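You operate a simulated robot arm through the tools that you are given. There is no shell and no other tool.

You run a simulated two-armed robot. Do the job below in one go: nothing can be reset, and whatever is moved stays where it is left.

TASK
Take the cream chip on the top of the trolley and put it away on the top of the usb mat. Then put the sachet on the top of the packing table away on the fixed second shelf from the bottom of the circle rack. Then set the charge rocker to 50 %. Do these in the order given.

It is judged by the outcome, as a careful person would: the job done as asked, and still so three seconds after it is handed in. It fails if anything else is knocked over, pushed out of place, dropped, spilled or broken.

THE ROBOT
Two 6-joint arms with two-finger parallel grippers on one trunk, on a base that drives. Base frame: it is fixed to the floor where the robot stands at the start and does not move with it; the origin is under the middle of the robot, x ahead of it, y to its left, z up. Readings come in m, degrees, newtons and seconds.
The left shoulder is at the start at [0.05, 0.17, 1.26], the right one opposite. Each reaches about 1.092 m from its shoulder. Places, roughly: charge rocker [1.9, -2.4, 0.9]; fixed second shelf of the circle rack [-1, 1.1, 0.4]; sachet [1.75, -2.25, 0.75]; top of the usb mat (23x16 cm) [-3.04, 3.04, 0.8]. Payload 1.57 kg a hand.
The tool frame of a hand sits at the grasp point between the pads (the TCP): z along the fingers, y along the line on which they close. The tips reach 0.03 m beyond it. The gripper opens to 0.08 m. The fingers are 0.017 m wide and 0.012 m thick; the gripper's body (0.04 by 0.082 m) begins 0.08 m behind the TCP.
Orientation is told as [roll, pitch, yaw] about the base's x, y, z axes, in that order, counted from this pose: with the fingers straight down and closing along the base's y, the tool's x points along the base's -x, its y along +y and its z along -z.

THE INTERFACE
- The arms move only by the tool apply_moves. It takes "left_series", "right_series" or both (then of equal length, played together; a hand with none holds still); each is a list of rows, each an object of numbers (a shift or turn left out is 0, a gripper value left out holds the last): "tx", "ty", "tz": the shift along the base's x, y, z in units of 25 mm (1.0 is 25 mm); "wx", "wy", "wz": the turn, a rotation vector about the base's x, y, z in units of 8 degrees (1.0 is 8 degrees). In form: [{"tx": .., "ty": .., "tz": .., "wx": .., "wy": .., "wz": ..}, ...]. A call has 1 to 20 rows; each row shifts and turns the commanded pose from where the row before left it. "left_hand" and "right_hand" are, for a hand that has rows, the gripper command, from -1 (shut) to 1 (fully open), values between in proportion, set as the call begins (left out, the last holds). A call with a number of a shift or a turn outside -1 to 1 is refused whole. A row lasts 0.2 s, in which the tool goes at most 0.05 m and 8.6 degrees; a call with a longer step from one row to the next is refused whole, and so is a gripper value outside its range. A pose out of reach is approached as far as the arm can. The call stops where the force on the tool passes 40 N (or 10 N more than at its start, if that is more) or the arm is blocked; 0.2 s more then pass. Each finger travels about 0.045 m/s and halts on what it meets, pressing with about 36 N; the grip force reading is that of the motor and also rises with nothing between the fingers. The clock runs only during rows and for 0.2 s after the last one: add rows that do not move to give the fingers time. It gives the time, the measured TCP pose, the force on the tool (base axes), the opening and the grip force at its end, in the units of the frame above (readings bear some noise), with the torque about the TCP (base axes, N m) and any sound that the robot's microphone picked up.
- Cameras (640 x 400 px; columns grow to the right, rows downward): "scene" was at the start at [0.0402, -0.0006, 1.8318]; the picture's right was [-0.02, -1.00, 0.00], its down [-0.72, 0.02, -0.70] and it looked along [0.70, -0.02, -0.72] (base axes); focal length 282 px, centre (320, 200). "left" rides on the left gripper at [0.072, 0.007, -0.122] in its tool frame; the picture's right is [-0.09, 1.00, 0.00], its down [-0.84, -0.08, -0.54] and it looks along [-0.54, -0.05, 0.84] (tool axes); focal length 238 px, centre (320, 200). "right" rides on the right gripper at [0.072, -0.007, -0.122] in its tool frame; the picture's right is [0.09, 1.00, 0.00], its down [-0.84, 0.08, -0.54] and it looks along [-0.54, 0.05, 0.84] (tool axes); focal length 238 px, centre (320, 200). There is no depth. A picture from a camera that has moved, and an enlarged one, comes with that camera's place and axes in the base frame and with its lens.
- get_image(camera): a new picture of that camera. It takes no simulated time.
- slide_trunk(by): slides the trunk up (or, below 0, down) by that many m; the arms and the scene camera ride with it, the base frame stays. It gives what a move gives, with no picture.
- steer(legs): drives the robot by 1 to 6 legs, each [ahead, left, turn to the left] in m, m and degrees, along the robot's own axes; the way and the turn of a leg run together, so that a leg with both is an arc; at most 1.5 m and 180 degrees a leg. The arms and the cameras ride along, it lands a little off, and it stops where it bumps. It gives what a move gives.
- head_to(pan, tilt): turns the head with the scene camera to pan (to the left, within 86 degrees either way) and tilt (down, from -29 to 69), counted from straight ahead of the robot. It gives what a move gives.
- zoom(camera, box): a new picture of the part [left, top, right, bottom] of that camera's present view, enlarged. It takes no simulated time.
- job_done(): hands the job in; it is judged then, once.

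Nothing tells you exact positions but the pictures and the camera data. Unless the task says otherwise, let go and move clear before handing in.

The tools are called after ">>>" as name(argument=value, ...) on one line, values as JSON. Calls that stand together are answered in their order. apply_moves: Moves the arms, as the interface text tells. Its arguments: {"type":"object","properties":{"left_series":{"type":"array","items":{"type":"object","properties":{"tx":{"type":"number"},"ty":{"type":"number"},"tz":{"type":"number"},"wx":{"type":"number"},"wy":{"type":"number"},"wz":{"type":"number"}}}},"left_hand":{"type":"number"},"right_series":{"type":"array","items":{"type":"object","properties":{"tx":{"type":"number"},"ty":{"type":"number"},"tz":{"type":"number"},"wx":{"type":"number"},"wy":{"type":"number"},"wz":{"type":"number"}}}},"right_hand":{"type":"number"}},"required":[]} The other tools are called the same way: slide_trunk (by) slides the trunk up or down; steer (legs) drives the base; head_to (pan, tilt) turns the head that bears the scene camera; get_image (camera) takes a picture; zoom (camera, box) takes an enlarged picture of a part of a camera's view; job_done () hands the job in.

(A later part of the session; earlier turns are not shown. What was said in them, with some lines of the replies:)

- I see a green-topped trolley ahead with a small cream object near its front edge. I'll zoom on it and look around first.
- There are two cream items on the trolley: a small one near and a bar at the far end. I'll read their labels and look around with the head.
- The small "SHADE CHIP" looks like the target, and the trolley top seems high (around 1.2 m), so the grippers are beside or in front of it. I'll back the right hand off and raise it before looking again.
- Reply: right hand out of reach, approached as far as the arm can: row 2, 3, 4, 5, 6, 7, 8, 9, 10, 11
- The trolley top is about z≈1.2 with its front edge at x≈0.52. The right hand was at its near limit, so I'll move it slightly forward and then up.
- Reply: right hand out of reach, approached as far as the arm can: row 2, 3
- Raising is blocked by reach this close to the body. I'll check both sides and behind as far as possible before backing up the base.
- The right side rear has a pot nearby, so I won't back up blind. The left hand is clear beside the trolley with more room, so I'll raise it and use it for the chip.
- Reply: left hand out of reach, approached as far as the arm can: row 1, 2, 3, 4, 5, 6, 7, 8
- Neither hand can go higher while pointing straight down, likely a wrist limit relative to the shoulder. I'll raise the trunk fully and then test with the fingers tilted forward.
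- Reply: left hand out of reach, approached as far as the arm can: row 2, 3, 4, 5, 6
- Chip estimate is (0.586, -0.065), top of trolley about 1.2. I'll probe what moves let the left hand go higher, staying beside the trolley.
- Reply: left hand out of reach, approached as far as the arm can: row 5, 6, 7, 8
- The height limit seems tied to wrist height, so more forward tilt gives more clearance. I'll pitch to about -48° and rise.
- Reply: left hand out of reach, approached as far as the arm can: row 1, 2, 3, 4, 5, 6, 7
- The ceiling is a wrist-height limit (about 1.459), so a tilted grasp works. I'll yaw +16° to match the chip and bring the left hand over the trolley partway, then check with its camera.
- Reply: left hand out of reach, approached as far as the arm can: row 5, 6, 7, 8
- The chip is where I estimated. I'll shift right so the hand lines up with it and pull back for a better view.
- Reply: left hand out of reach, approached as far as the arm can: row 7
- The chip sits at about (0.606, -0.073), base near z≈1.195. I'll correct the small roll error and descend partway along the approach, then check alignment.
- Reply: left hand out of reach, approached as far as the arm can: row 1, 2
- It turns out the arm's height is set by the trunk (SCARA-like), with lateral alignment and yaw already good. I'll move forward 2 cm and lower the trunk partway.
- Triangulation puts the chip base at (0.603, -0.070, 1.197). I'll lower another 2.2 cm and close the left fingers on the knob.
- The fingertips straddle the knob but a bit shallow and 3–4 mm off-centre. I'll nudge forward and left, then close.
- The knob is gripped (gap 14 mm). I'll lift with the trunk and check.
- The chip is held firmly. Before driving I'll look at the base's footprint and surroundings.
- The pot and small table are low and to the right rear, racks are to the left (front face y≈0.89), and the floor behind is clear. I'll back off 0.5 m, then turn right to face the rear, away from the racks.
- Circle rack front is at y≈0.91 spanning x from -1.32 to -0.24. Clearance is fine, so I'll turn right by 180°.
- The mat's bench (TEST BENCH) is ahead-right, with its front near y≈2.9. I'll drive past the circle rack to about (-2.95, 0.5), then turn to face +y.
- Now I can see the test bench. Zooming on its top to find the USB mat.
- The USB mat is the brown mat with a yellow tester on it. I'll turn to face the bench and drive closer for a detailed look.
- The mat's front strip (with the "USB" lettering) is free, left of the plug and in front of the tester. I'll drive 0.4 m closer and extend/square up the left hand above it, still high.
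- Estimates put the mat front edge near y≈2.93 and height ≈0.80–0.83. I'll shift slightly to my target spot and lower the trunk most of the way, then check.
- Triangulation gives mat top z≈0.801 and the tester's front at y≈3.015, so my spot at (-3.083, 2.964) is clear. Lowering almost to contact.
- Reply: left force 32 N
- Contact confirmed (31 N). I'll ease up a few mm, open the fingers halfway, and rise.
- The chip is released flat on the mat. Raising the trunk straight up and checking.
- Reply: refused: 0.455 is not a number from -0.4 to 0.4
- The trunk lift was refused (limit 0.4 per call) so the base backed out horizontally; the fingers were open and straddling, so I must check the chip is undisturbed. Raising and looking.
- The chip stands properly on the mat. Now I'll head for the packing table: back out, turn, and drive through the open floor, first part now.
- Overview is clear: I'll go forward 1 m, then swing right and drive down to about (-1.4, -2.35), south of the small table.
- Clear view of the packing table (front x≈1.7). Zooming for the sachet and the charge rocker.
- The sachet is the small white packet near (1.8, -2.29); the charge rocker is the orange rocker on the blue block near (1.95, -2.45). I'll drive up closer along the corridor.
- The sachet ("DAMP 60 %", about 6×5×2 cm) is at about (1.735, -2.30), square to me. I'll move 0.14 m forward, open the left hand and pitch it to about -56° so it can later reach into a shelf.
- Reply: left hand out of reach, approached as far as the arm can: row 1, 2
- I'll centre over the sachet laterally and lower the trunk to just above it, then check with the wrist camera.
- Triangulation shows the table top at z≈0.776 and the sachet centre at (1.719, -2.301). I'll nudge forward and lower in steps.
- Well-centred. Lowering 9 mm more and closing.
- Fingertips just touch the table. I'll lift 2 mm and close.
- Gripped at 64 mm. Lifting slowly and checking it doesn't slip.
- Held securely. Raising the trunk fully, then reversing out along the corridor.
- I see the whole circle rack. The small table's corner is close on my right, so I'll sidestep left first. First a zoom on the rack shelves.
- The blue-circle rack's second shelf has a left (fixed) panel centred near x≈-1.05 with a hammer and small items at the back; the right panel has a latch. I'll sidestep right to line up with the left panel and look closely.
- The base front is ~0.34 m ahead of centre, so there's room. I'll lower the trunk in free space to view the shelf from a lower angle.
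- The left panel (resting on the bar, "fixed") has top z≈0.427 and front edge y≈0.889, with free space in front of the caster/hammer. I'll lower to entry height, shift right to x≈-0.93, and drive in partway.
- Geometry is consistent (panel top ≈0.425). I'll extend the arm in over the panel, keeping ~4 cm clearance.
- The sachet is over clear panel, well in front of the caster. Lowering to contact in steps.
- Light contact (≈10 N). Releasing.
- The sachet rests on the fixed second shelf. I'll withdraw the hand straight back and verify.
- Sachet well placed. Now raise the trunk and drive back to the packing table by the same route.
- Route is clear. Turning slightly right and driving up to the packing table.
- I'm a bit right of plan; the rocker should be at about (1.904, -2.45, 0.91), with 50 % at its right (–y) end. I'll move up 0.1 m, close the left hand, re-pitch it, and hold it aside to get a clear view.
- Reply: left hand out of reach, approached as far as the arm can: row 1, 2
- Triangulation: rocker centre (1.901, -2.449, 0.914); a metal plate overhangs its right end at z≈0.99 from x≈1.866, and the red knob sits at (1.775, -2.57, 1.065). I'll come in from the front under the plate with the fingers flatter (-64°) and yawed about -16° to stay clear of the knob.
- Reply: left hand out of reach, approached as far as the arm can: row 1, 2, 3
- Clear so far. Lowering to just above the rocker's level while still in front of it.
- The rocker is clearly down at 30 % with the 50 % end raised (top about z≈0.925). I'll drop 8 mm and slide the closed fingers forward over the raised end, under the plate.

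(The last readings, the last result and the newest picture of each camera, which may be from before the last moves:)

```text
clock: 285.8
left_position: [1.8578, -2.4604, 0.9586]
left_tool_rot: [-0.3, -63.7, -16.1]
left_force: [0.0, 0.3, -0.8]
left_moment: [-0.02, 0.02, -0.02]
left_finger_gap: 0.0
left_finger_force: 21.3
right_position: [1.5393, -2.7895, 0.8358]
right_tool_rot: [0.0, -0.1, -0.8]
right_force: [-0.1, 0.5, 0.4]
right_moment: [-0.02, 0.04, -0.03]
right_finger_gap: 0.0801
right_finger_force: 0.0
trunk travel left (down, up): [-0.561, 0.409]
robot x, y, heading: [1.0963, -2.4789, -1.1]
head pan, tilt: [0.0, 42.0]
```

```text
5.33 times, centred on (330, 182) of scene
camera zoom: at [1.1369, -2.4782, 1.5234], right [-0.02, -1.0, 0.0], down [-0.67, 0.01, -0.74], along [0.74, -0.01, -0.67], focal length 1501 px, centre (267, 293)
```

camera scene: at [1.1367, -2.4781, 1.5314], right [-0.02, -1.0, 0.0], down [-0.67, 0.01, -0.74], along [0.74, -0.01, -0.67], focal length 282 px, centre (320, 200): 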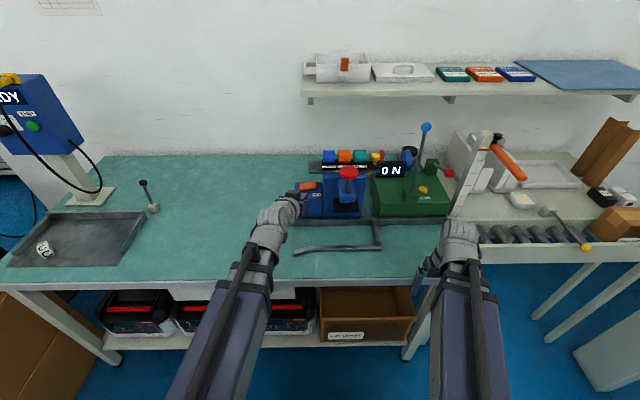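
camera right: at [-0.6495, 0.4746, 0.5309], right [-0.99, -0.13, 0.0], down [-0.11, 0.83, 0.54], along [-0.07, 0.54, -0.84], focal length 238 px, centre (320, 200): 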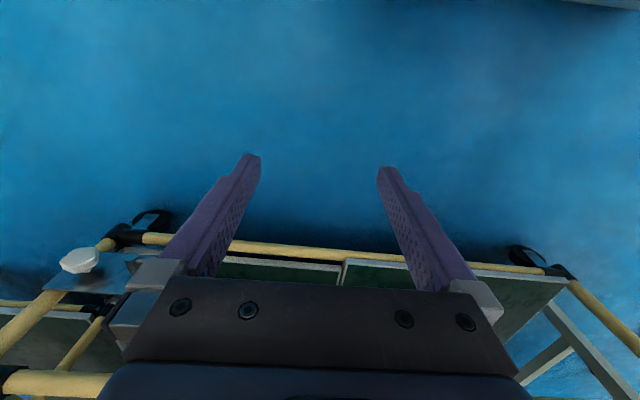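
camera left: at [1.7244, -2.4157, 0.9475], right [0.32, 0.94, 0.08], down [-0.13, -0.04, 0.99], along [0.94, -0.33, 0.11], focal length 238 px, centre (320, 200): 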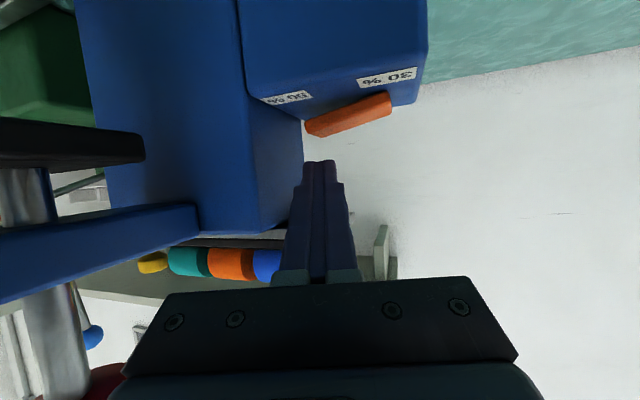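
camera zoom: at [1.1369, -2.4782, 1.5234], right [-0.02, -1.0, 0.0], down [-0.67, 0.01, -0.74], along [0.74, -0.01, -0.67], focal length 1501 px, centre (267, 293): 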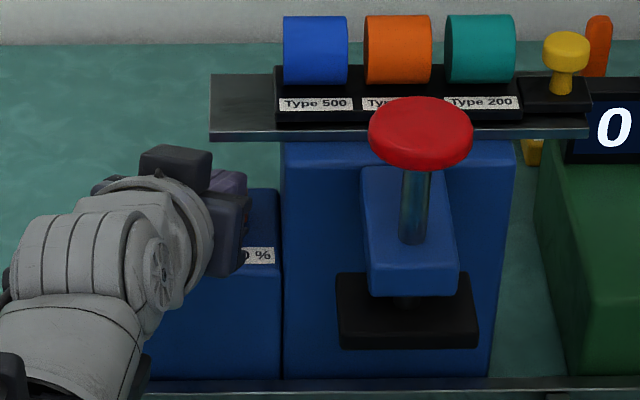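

Aligned: the fingers' path crosses the rocker about 22 mm to the 50 % side of its pivot. Going 17 mm further forward, then pressing down gradually.

>>> apply_moves(left_series=[{"tx": 0.34, "ty": -0.1}, {"tx": 0.34, "ty": -0.1}, {}])

>>> slide_trunk(by=-0.01)

>>> slide_trunk(by=-0.004)

>>> get_image(camera="left")

```text
clock: 286.6
left_position: [1.8766, -2.4683, 0.9577]
left_tool_rot: [-0.3, -63.8, -16.1]
left_force: [-0.3, -0.6, 0.1]
left_moment: [0.0, -0.01, 0.01]
left_finger_gap: 0.0
left_finger_force: 21.6
right_position: [1.5401, -2.7897, 0.8349]
right_tool_rot: [0.0, 0.0, -1.0]
right_force: [-0.6, -0.1, -0.1]
right_moment: [0.01, 0.02, -0.03]
right_finger_gap: 0.0801
right_finger_force: 0.0
trunk travel left (down, up): [-0.561, 0.409]
robot x, y, heading: [1.0908, -2.4817, -0.7]
head pan, tilt: [0.0, 42.0]
```

```text
clock: 287.1
left_position: [1.8751, -2.4673, 0.9482]
left_tool_rot: [-0.3, -63.8, -16.2]
left_force: [-0.4, 0.8, 0.6]
left_moment: [-0.01, 0.02, 0.0]
left_finger_gap: 0.0
left_finger_force: 21.2
right_position: [1.539, -2.7905, 0.8262]
right_tool_rot: [0.0, 0.0, -1.0]
right_force: [0.8, 0.6, 0.6]
right_moment: [0.02, 0.0, -0.04]
right_finger_gap: 0.0801
right_finger_force: 0.0
trunk travel left (down, up): [-0.551, 0.419]
robot x, y, heading: [1.0984, -2.4762, -0.7]
head pan, tilt: [0.0, 42.0]
```

```text
clock: 287.7
left_position: [1.8756, -2.4676, 0.9444]
left_tool_rot: [-0.3, -63.8, -16.1]
left_force: [0.0, 0.1, 0.0]
left_moment: [0.0, 0.0, -0.01]
left_finger_gap: 0.0001
left_finger_force: 21.2
right_position: [1.5396, -2.7904, 0.8222]
right_tool_rot: [0.1, 0.0, -0.9]
right_force: [0.3, 0.1, 0.2]
right_moment: [0.02, -0.01, 0.03]
right_finger_gap: 0.0802
right_finger_force: 0.0
trunk travel left (down, up): [-0.547, 0.423]
robot x, y, heading: [1.0952, -2.4779, -0.7]
head pan, tilt: [0.0, 42.0]
```

```text
taken
camera left: at [1.7421, -2.4211, 0.9336], right [0.32, 0.94, 0.08], down [-0.13, -0.04, 0.99], along [0.94, -0.33, 0.11], focal length 238 px, centre (320, 200)
```

left: 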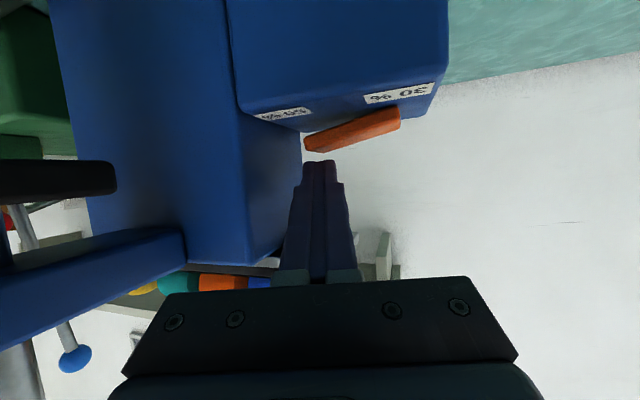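

>>> slide_trunk(by=-0.005)

>>> slide_trunk(by=-0.004)

>>> slide_trunk(by=-0.003)

>>> zoom(camera="left", box=[220, 70, 420, 195])

```text
clock: 288.2
left_position: [1.8754, -2.4661, 0.9385]
left_tool_rot: [-0.3, -63.7, -16.1]
left_force: [0.6, -0.5, 1.1]
left_moment: [0.03, -0.03, 0.0]
left_finger_gap: 0.0003
left_finger_force: 21.4
right_position: [1.5398, -2.7915, 0.8173]
right_tool_rot: [-0.1, 0.0, -0.9]
right_force: [0.5, -0.3, 0.5]
right_moment: [-0.03, 0.0, -0.02]
right_finger_gap: 0.0802
right_finger_force: 0.0
trunk travel left (down, up): [-0.542, 0.428]
robot x, y, heading: [1.095, -2.4793, -0.9]
head pan, tilt: [0.0, 42.0]
```

```text
clock: 288.8
left_position: [1.8755, -2.4673, 0.9345]
left_tool_rot: [-0.2, -63.7, -16.1]
left_force: [-0.5, 0.8, -0.6]
left_moment: [0.0, -0.04, 0.0]
left_finger_gap: 0.0001
left_finger_force: 21.2
right_position: [1.5399, -2.7899, 0.8131]
right_tool_rot: [0.0, 0.0, -0.9]
right_force: [0.2, -0.2, 0.4]
right_moment: [-0.04, 0.02, 0.0]
right_finger_gap: 0.0799
right_finger_force: 0.1
trunk travel left (down, up): [-0.538, 0.432]
robot x, y, heading: [1.0932, -2.4779, -0.8]
head pan, tilt: [0.0, 42.0]
```

```text
clock: 289.3
left_position: [1.8756, -2.4659, 0.9328]
left_tool_rot: [-0.3, -63.8, -16.1]
left_force: [0.6, -0.2, 2.5]
left_moment: [0.02, -0.04, 0.02]
left_finger_gap: 0.0002
left_finger_force: 21.2
right_position: [1.5393, -2.7886, 0.8098]
right_tool_rot: [0.1, 0.0, -0.9]
right_force: [1.4, 0.0, 0.2]
right_moment: [0.03, 0.02, 0.0]
right_finger_gap: 0.08
right_finger_force: 0.1
trunk travel left (down, up): [-0.535, 0.435]
robot x, y, heading: [1.0939, -2.4793, -0.7]
head pan, tilt: [0.0, 42.0]
```

```text
3.20 times, centred on (320, 132) of left
camera zoom: at [1.7422, -2.4211, 0.9217], right [0.32, 0.94, 0.08], down [-0.13, -0.04, 0.99], along [0.94, -0.33, 0.11], focal length 763 px, centre (320, 416)
```

zoom: 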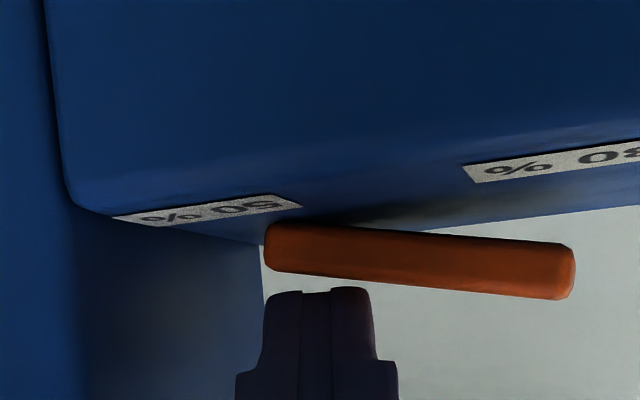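

The rocker has swung over—its 50 % end is now down. I'll press slightly more to make sure it is fully set.

>>> slide_trunk(by=-0.002)

>>> slide_trunk(by=-0.002)

>>> zoom(camera="left", box=[220, 70, 420, 195])

```text
clock: 289.8
left_position: [1.8763, -2.4661, 0.9331]
left_tool_rot: [-0.2, -64.1, -16.2]
left_force: [3.9, 0.0, 15.6]
left_moment: [0.05, -0.48, -0.01]
left_finger_gap: 0.0
left_finger_force: 21.1
right_position: [1.5391, -2.7899, 0.8089]
right_tool_rot: [0.1, -0.1, -0.9]
right_force: [0.3, 0.5, 0.1]
right_moment: [-0.03, -0.01, 0.0]
right_finger_gap: 0.0801
right_finger_force: 0.0
trunk travel left (down, up): [-0.533, 0.437]
robot x, y, heading: [1.093, -2.4785, -0.9]
head pan, tilt: [0.0, 42.0]
```

```text
clock: 290.3
left_position: [1.8748, -2.4679, 0.9326]
left_tool_rot: [0.0, -64.4, -16.2]
left_force: [5.8, -1.4, 29.1]
left_moment: [0.08, -0.89, -0.04]
left_finger_gap: 0.0002
left_finger_force: 21.5
right_position: [1.5394, -2.7893, 0.8079]
right_tool_rot: [0.0, -0.1, -0.9]
right_force: [0.3, 0.2, -0.2]
right_moment: [0.02, -0.02, 0.02]
right_finger_gap: 0.0798
right_finger_force: 0.1
trunk travel left (down, up): [-0.531, 0.439]
robot x, y, heading: [1.0938, -2.4771, -1.0]
head pan, tilt: [0.0, 42.0]
```

```text
3.20 times, centred on (320, 132) of left
camera zoom: at [1.7419, -2.4214, 0.9196], right [0.32, 0.94, 0.08], down [-0.14, -0.04, 0.99], along [0.94, -0.32, 0.12], focal length 763 px, centre (320, 416)
```

zoom: 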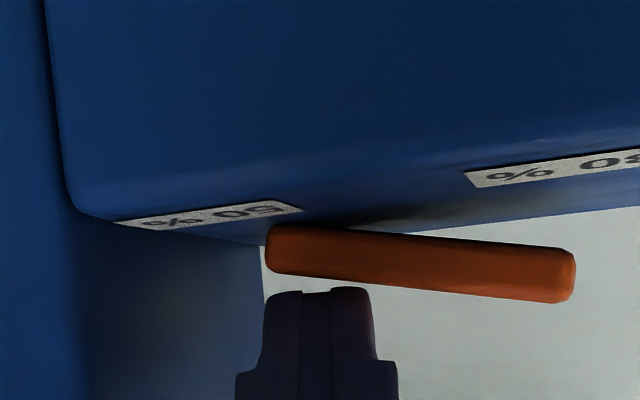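

Fully seated at the stop (29 N). I'll lift 1.5 cm, withdraw straight back along the approach, and check the rocker stays.

>>> slide_trunk(by=0.017)

>>> apply_moves(left_series=[{"tx": -0.7, "ty": 0.2}, {"tx": -0.7, "ty": 0.2}, {"tx": -0.7, "ty": 0.2}, {"tx": -0.7, "ty": 0.2}, {"tx": -0.7, "ty": 0.2}, {"tx": -0.7, "ty": 0.2}])

>>> get_image(camera="left")

>>> zoom(camera="left", box=[200, 60, 400, 185])

```text
clock: 290.9
left_position: [1.877, -2.468, 0.9447]
left_tool_rot: [-0.3, -63.7, -16.1]
left_force: [0.6, 0.9, 0.4]
left_moment: [0.0, 0.01, 0.0]
left_finger_gap: 0.0003
left_finger_force: 21.0
right_position: [1.54, -2.7898, 0.8228]
right_tool_rot: [0.0, 0.0, -0.9]
right_force: [-0.1, -0.3, -0.7]
right_moment: [0.0, 0.01, 0.0]
right_finger_gap: 0.08
right_finger_force: 0.0
trunk travel left (down, up): [-0.548, 0.422]
robot x, y, heading: [1.0963, -2.4783, -0.8]
head pan, tilt: [0.0, 42.0]
```

```text
clock: 292.4
left_position: [1.7713, -2.4365, 0.9462]
left_tool_rot: [-0.3, -63.8, -16.0]
left_force: [-1.2, 0.2, 0.3]
left_moment: [-0.02, 0.01, 0.03]
left_finger_gap: 0.0002
left_finger_force: 21.4
right_position: [1.5389, -2.7911, 0.823]
right_tool_rot: [0.0, -0.1, -0.8]
right_force: [0.0, 0.1, 0.3]
right_moment: [0.02, -0.01, -0.04]
right_finger_gap: 0.0801
right_finger_force: 0.1
trunk travel left (down, up): [-0.548, 0.422]
robot x, y, heading: [1.0953, -2.4777, -1.0]
head pan, tilt: [0.0, 42.0]
```

```text
taken
camera left: at [1.6369, -2.3912, 0.9346], right [0.32, 0.94, 0.08], down [-0.13, -0.04, 0.99], along [0.94, -0.33, 0.11], focal length 238 px, centre (320, 200)
```

left: 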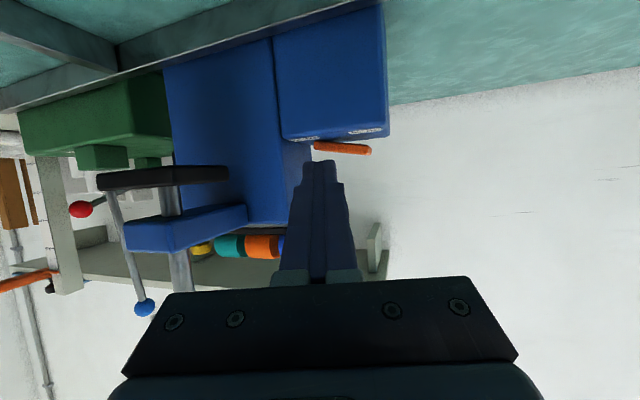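

```text
3.20 times, centred on (300, 122) of left
camera zoom: at [1.6369, -2.3912, 0.9346], right [0.32, 0.94, 0.08], down [-0.13, -0.04, 0.99], along [0.94, -0.33, 0.11], focal length 763 px, centre (384, 448)
```

zoom: 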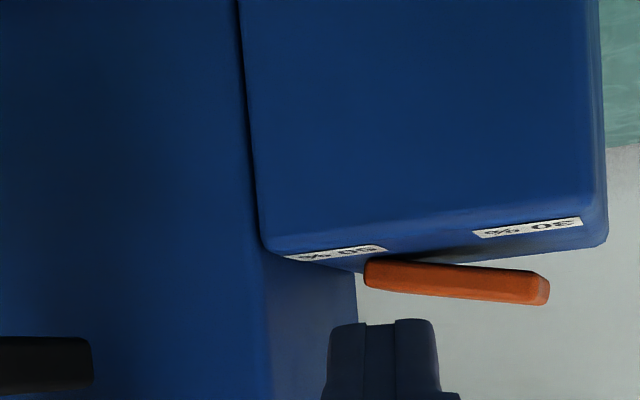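

The rocker holds at 50 %. Raising clear and backing off for a final check.

>>> slide_trunk(by=0.4)

>>> steer(legs=[[-0.3, 0, 0]])

>>> head_to(pan=0, tilt=38)

>>> get_image(camera="scene")

>>> zoom(camera="scene", box=[280, 180, 420, 268])

```text
clock: 296.2
left_position: [1.7722, -2.4378, 1.346]
left_tool_rot: [-0.3, -63.9, -16.1]
left_force: [-0.1, -0.4, 0.4]
left_moment: [-0.01, -0.03, -0.01]
left_finger_gap: 0.0
left_finger_force: 21.1
right_position: [1.54, -2.7896, 1.223]
right_tool_rot: [-0.1, 0.0, -0.9]
right_force: [0.4, 0.5, 0.7]
right_moment: [-0.01, 0.0, 0.03]
right_finger_gap: 0.0803
right_finger_force: 0.0
trunk travel left (down, up): [-0.948, 0.022]
robot x, y, heading: [1.0915, -2.4773, -0.7]
head pan, tilt: [0.0, 42.0]
```

```text
clock: 298.2
left_position: [1.4704, -2.4298, 1.3458]
left_tool_rot: [-0.3, -63.8, -15.9]
left_force: [-0.4, 0.0, -0.6]
left_moment: [0.01, 0.0, 0.02]
left_finger_gap: 0.0001
left_finger_force: 21.2
right_position: [1.24, -2.7836, 1.223]
right_tool_rot: [0.0, 0.0, -0.7]
right_force: [-0.3, 0.6, 0.5]
right_moment: [-0.01, -0.02, 0.01]
right_finger_gap: 0.08
right_finger_force: 0.0
trunk travel left (down, up): [-0.948, 0.022]
robot x, y, heading: [0.795, -2.4698, -1.1]
head pan, tilt: [0.0, 42.0]
```

```text
clock: 298.9
left_position: [1.4713, -2.4301, 1.3446]
left_tool_rot: [-0.2, -63.9, -15.8]
left_force: [0.6, 0.5, 0.7]
left_moment: [0.0, 0.0, 0.02]
left_finger_gap: 0.0003
left_finger_force: 21.6
right_position: [1.2399, -2.7838, 1.2227]
right_tool_rot: [0.0, 0.0, -0.6]
right_force: [0.0, 0.3, 0.9]
right_moment: [0.01, -0.04, 0.0]
right_finger_gap: 0.08
right_finger_force: 0.1
trunk travel left (down, up): [-0.948, 0.022]
robot x, y, heading: [0.7935, -2.4734, -0.8]
head pan, tilt: [0.0, 38.0]
```

```text
taken
camera scene: at [0.8398, -2.4737, 1.9163], right [-0.01, -1.0, 0.0], down [-0.62, 0.01, -0.79], along [0.79, -0.01, -0.62], focal length 282 px, centre (320, 200)
```

scene: 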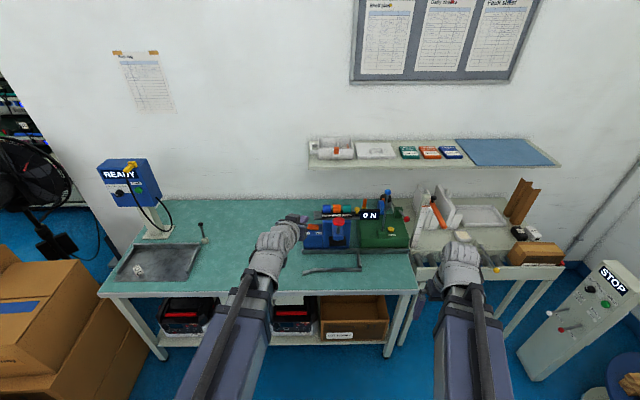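

```text
4.55 times, centred on (350, 224) of scene
camera zoom: at [0.8398, -2.4737, 1.9163], right [-0.01, -1.0, 0.0], down [-0.62, 0.01, -0.79], along [0.79, -0.01, -0.62], focal length 1280 px, centre (184, 91)
```

zoom: 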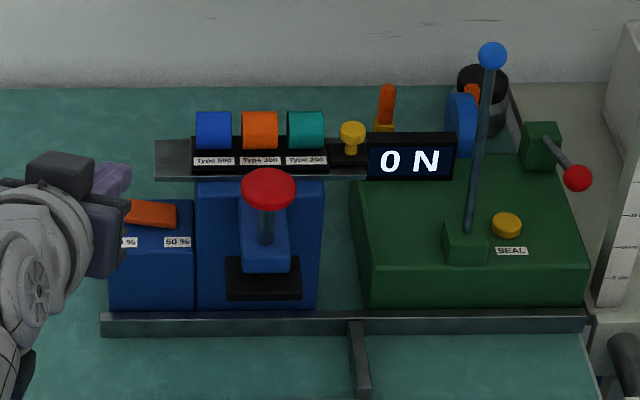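

The rocker is set with its 50 % side down, the sachet is on the fixed second shelf, and the chip is on the USB mat. The hands are empty and clear, and the things around each spot look undisturbed, so I'm handing in.

>>> job_done()

```text
The job is handed in.
```

The job is handed in with all three parts done, in the order you gave. I have no result from the judging.

1. **Chip:** the cream chip, marked "SHADE CHIP", is upright on the front of the USB mat, in front of the yellow tester. After I let it go, one trunk lift was refused for being too long. The robot then backed away with the open fingers still around the chip's knob. I checked afterwards and the chip was still upright in its spot.
2. **Sachet:** I took this to be the white "DAMP 60 %" packet. It is lying flat on the left panel of the circle rack's second shelf, in front of the hammer and the caster. I took that panel to be the fixed one because it rests on the rack's bar. The right panel is set back and has a latch handle.
3. **Charge rocker:** it was on 30 %. I pressed the 50 % end down to its stop, and it stayed there after I pulled the hand away.

I saw nothing knocked over or pushed out of place. Both hands are empty and clear of the tables.
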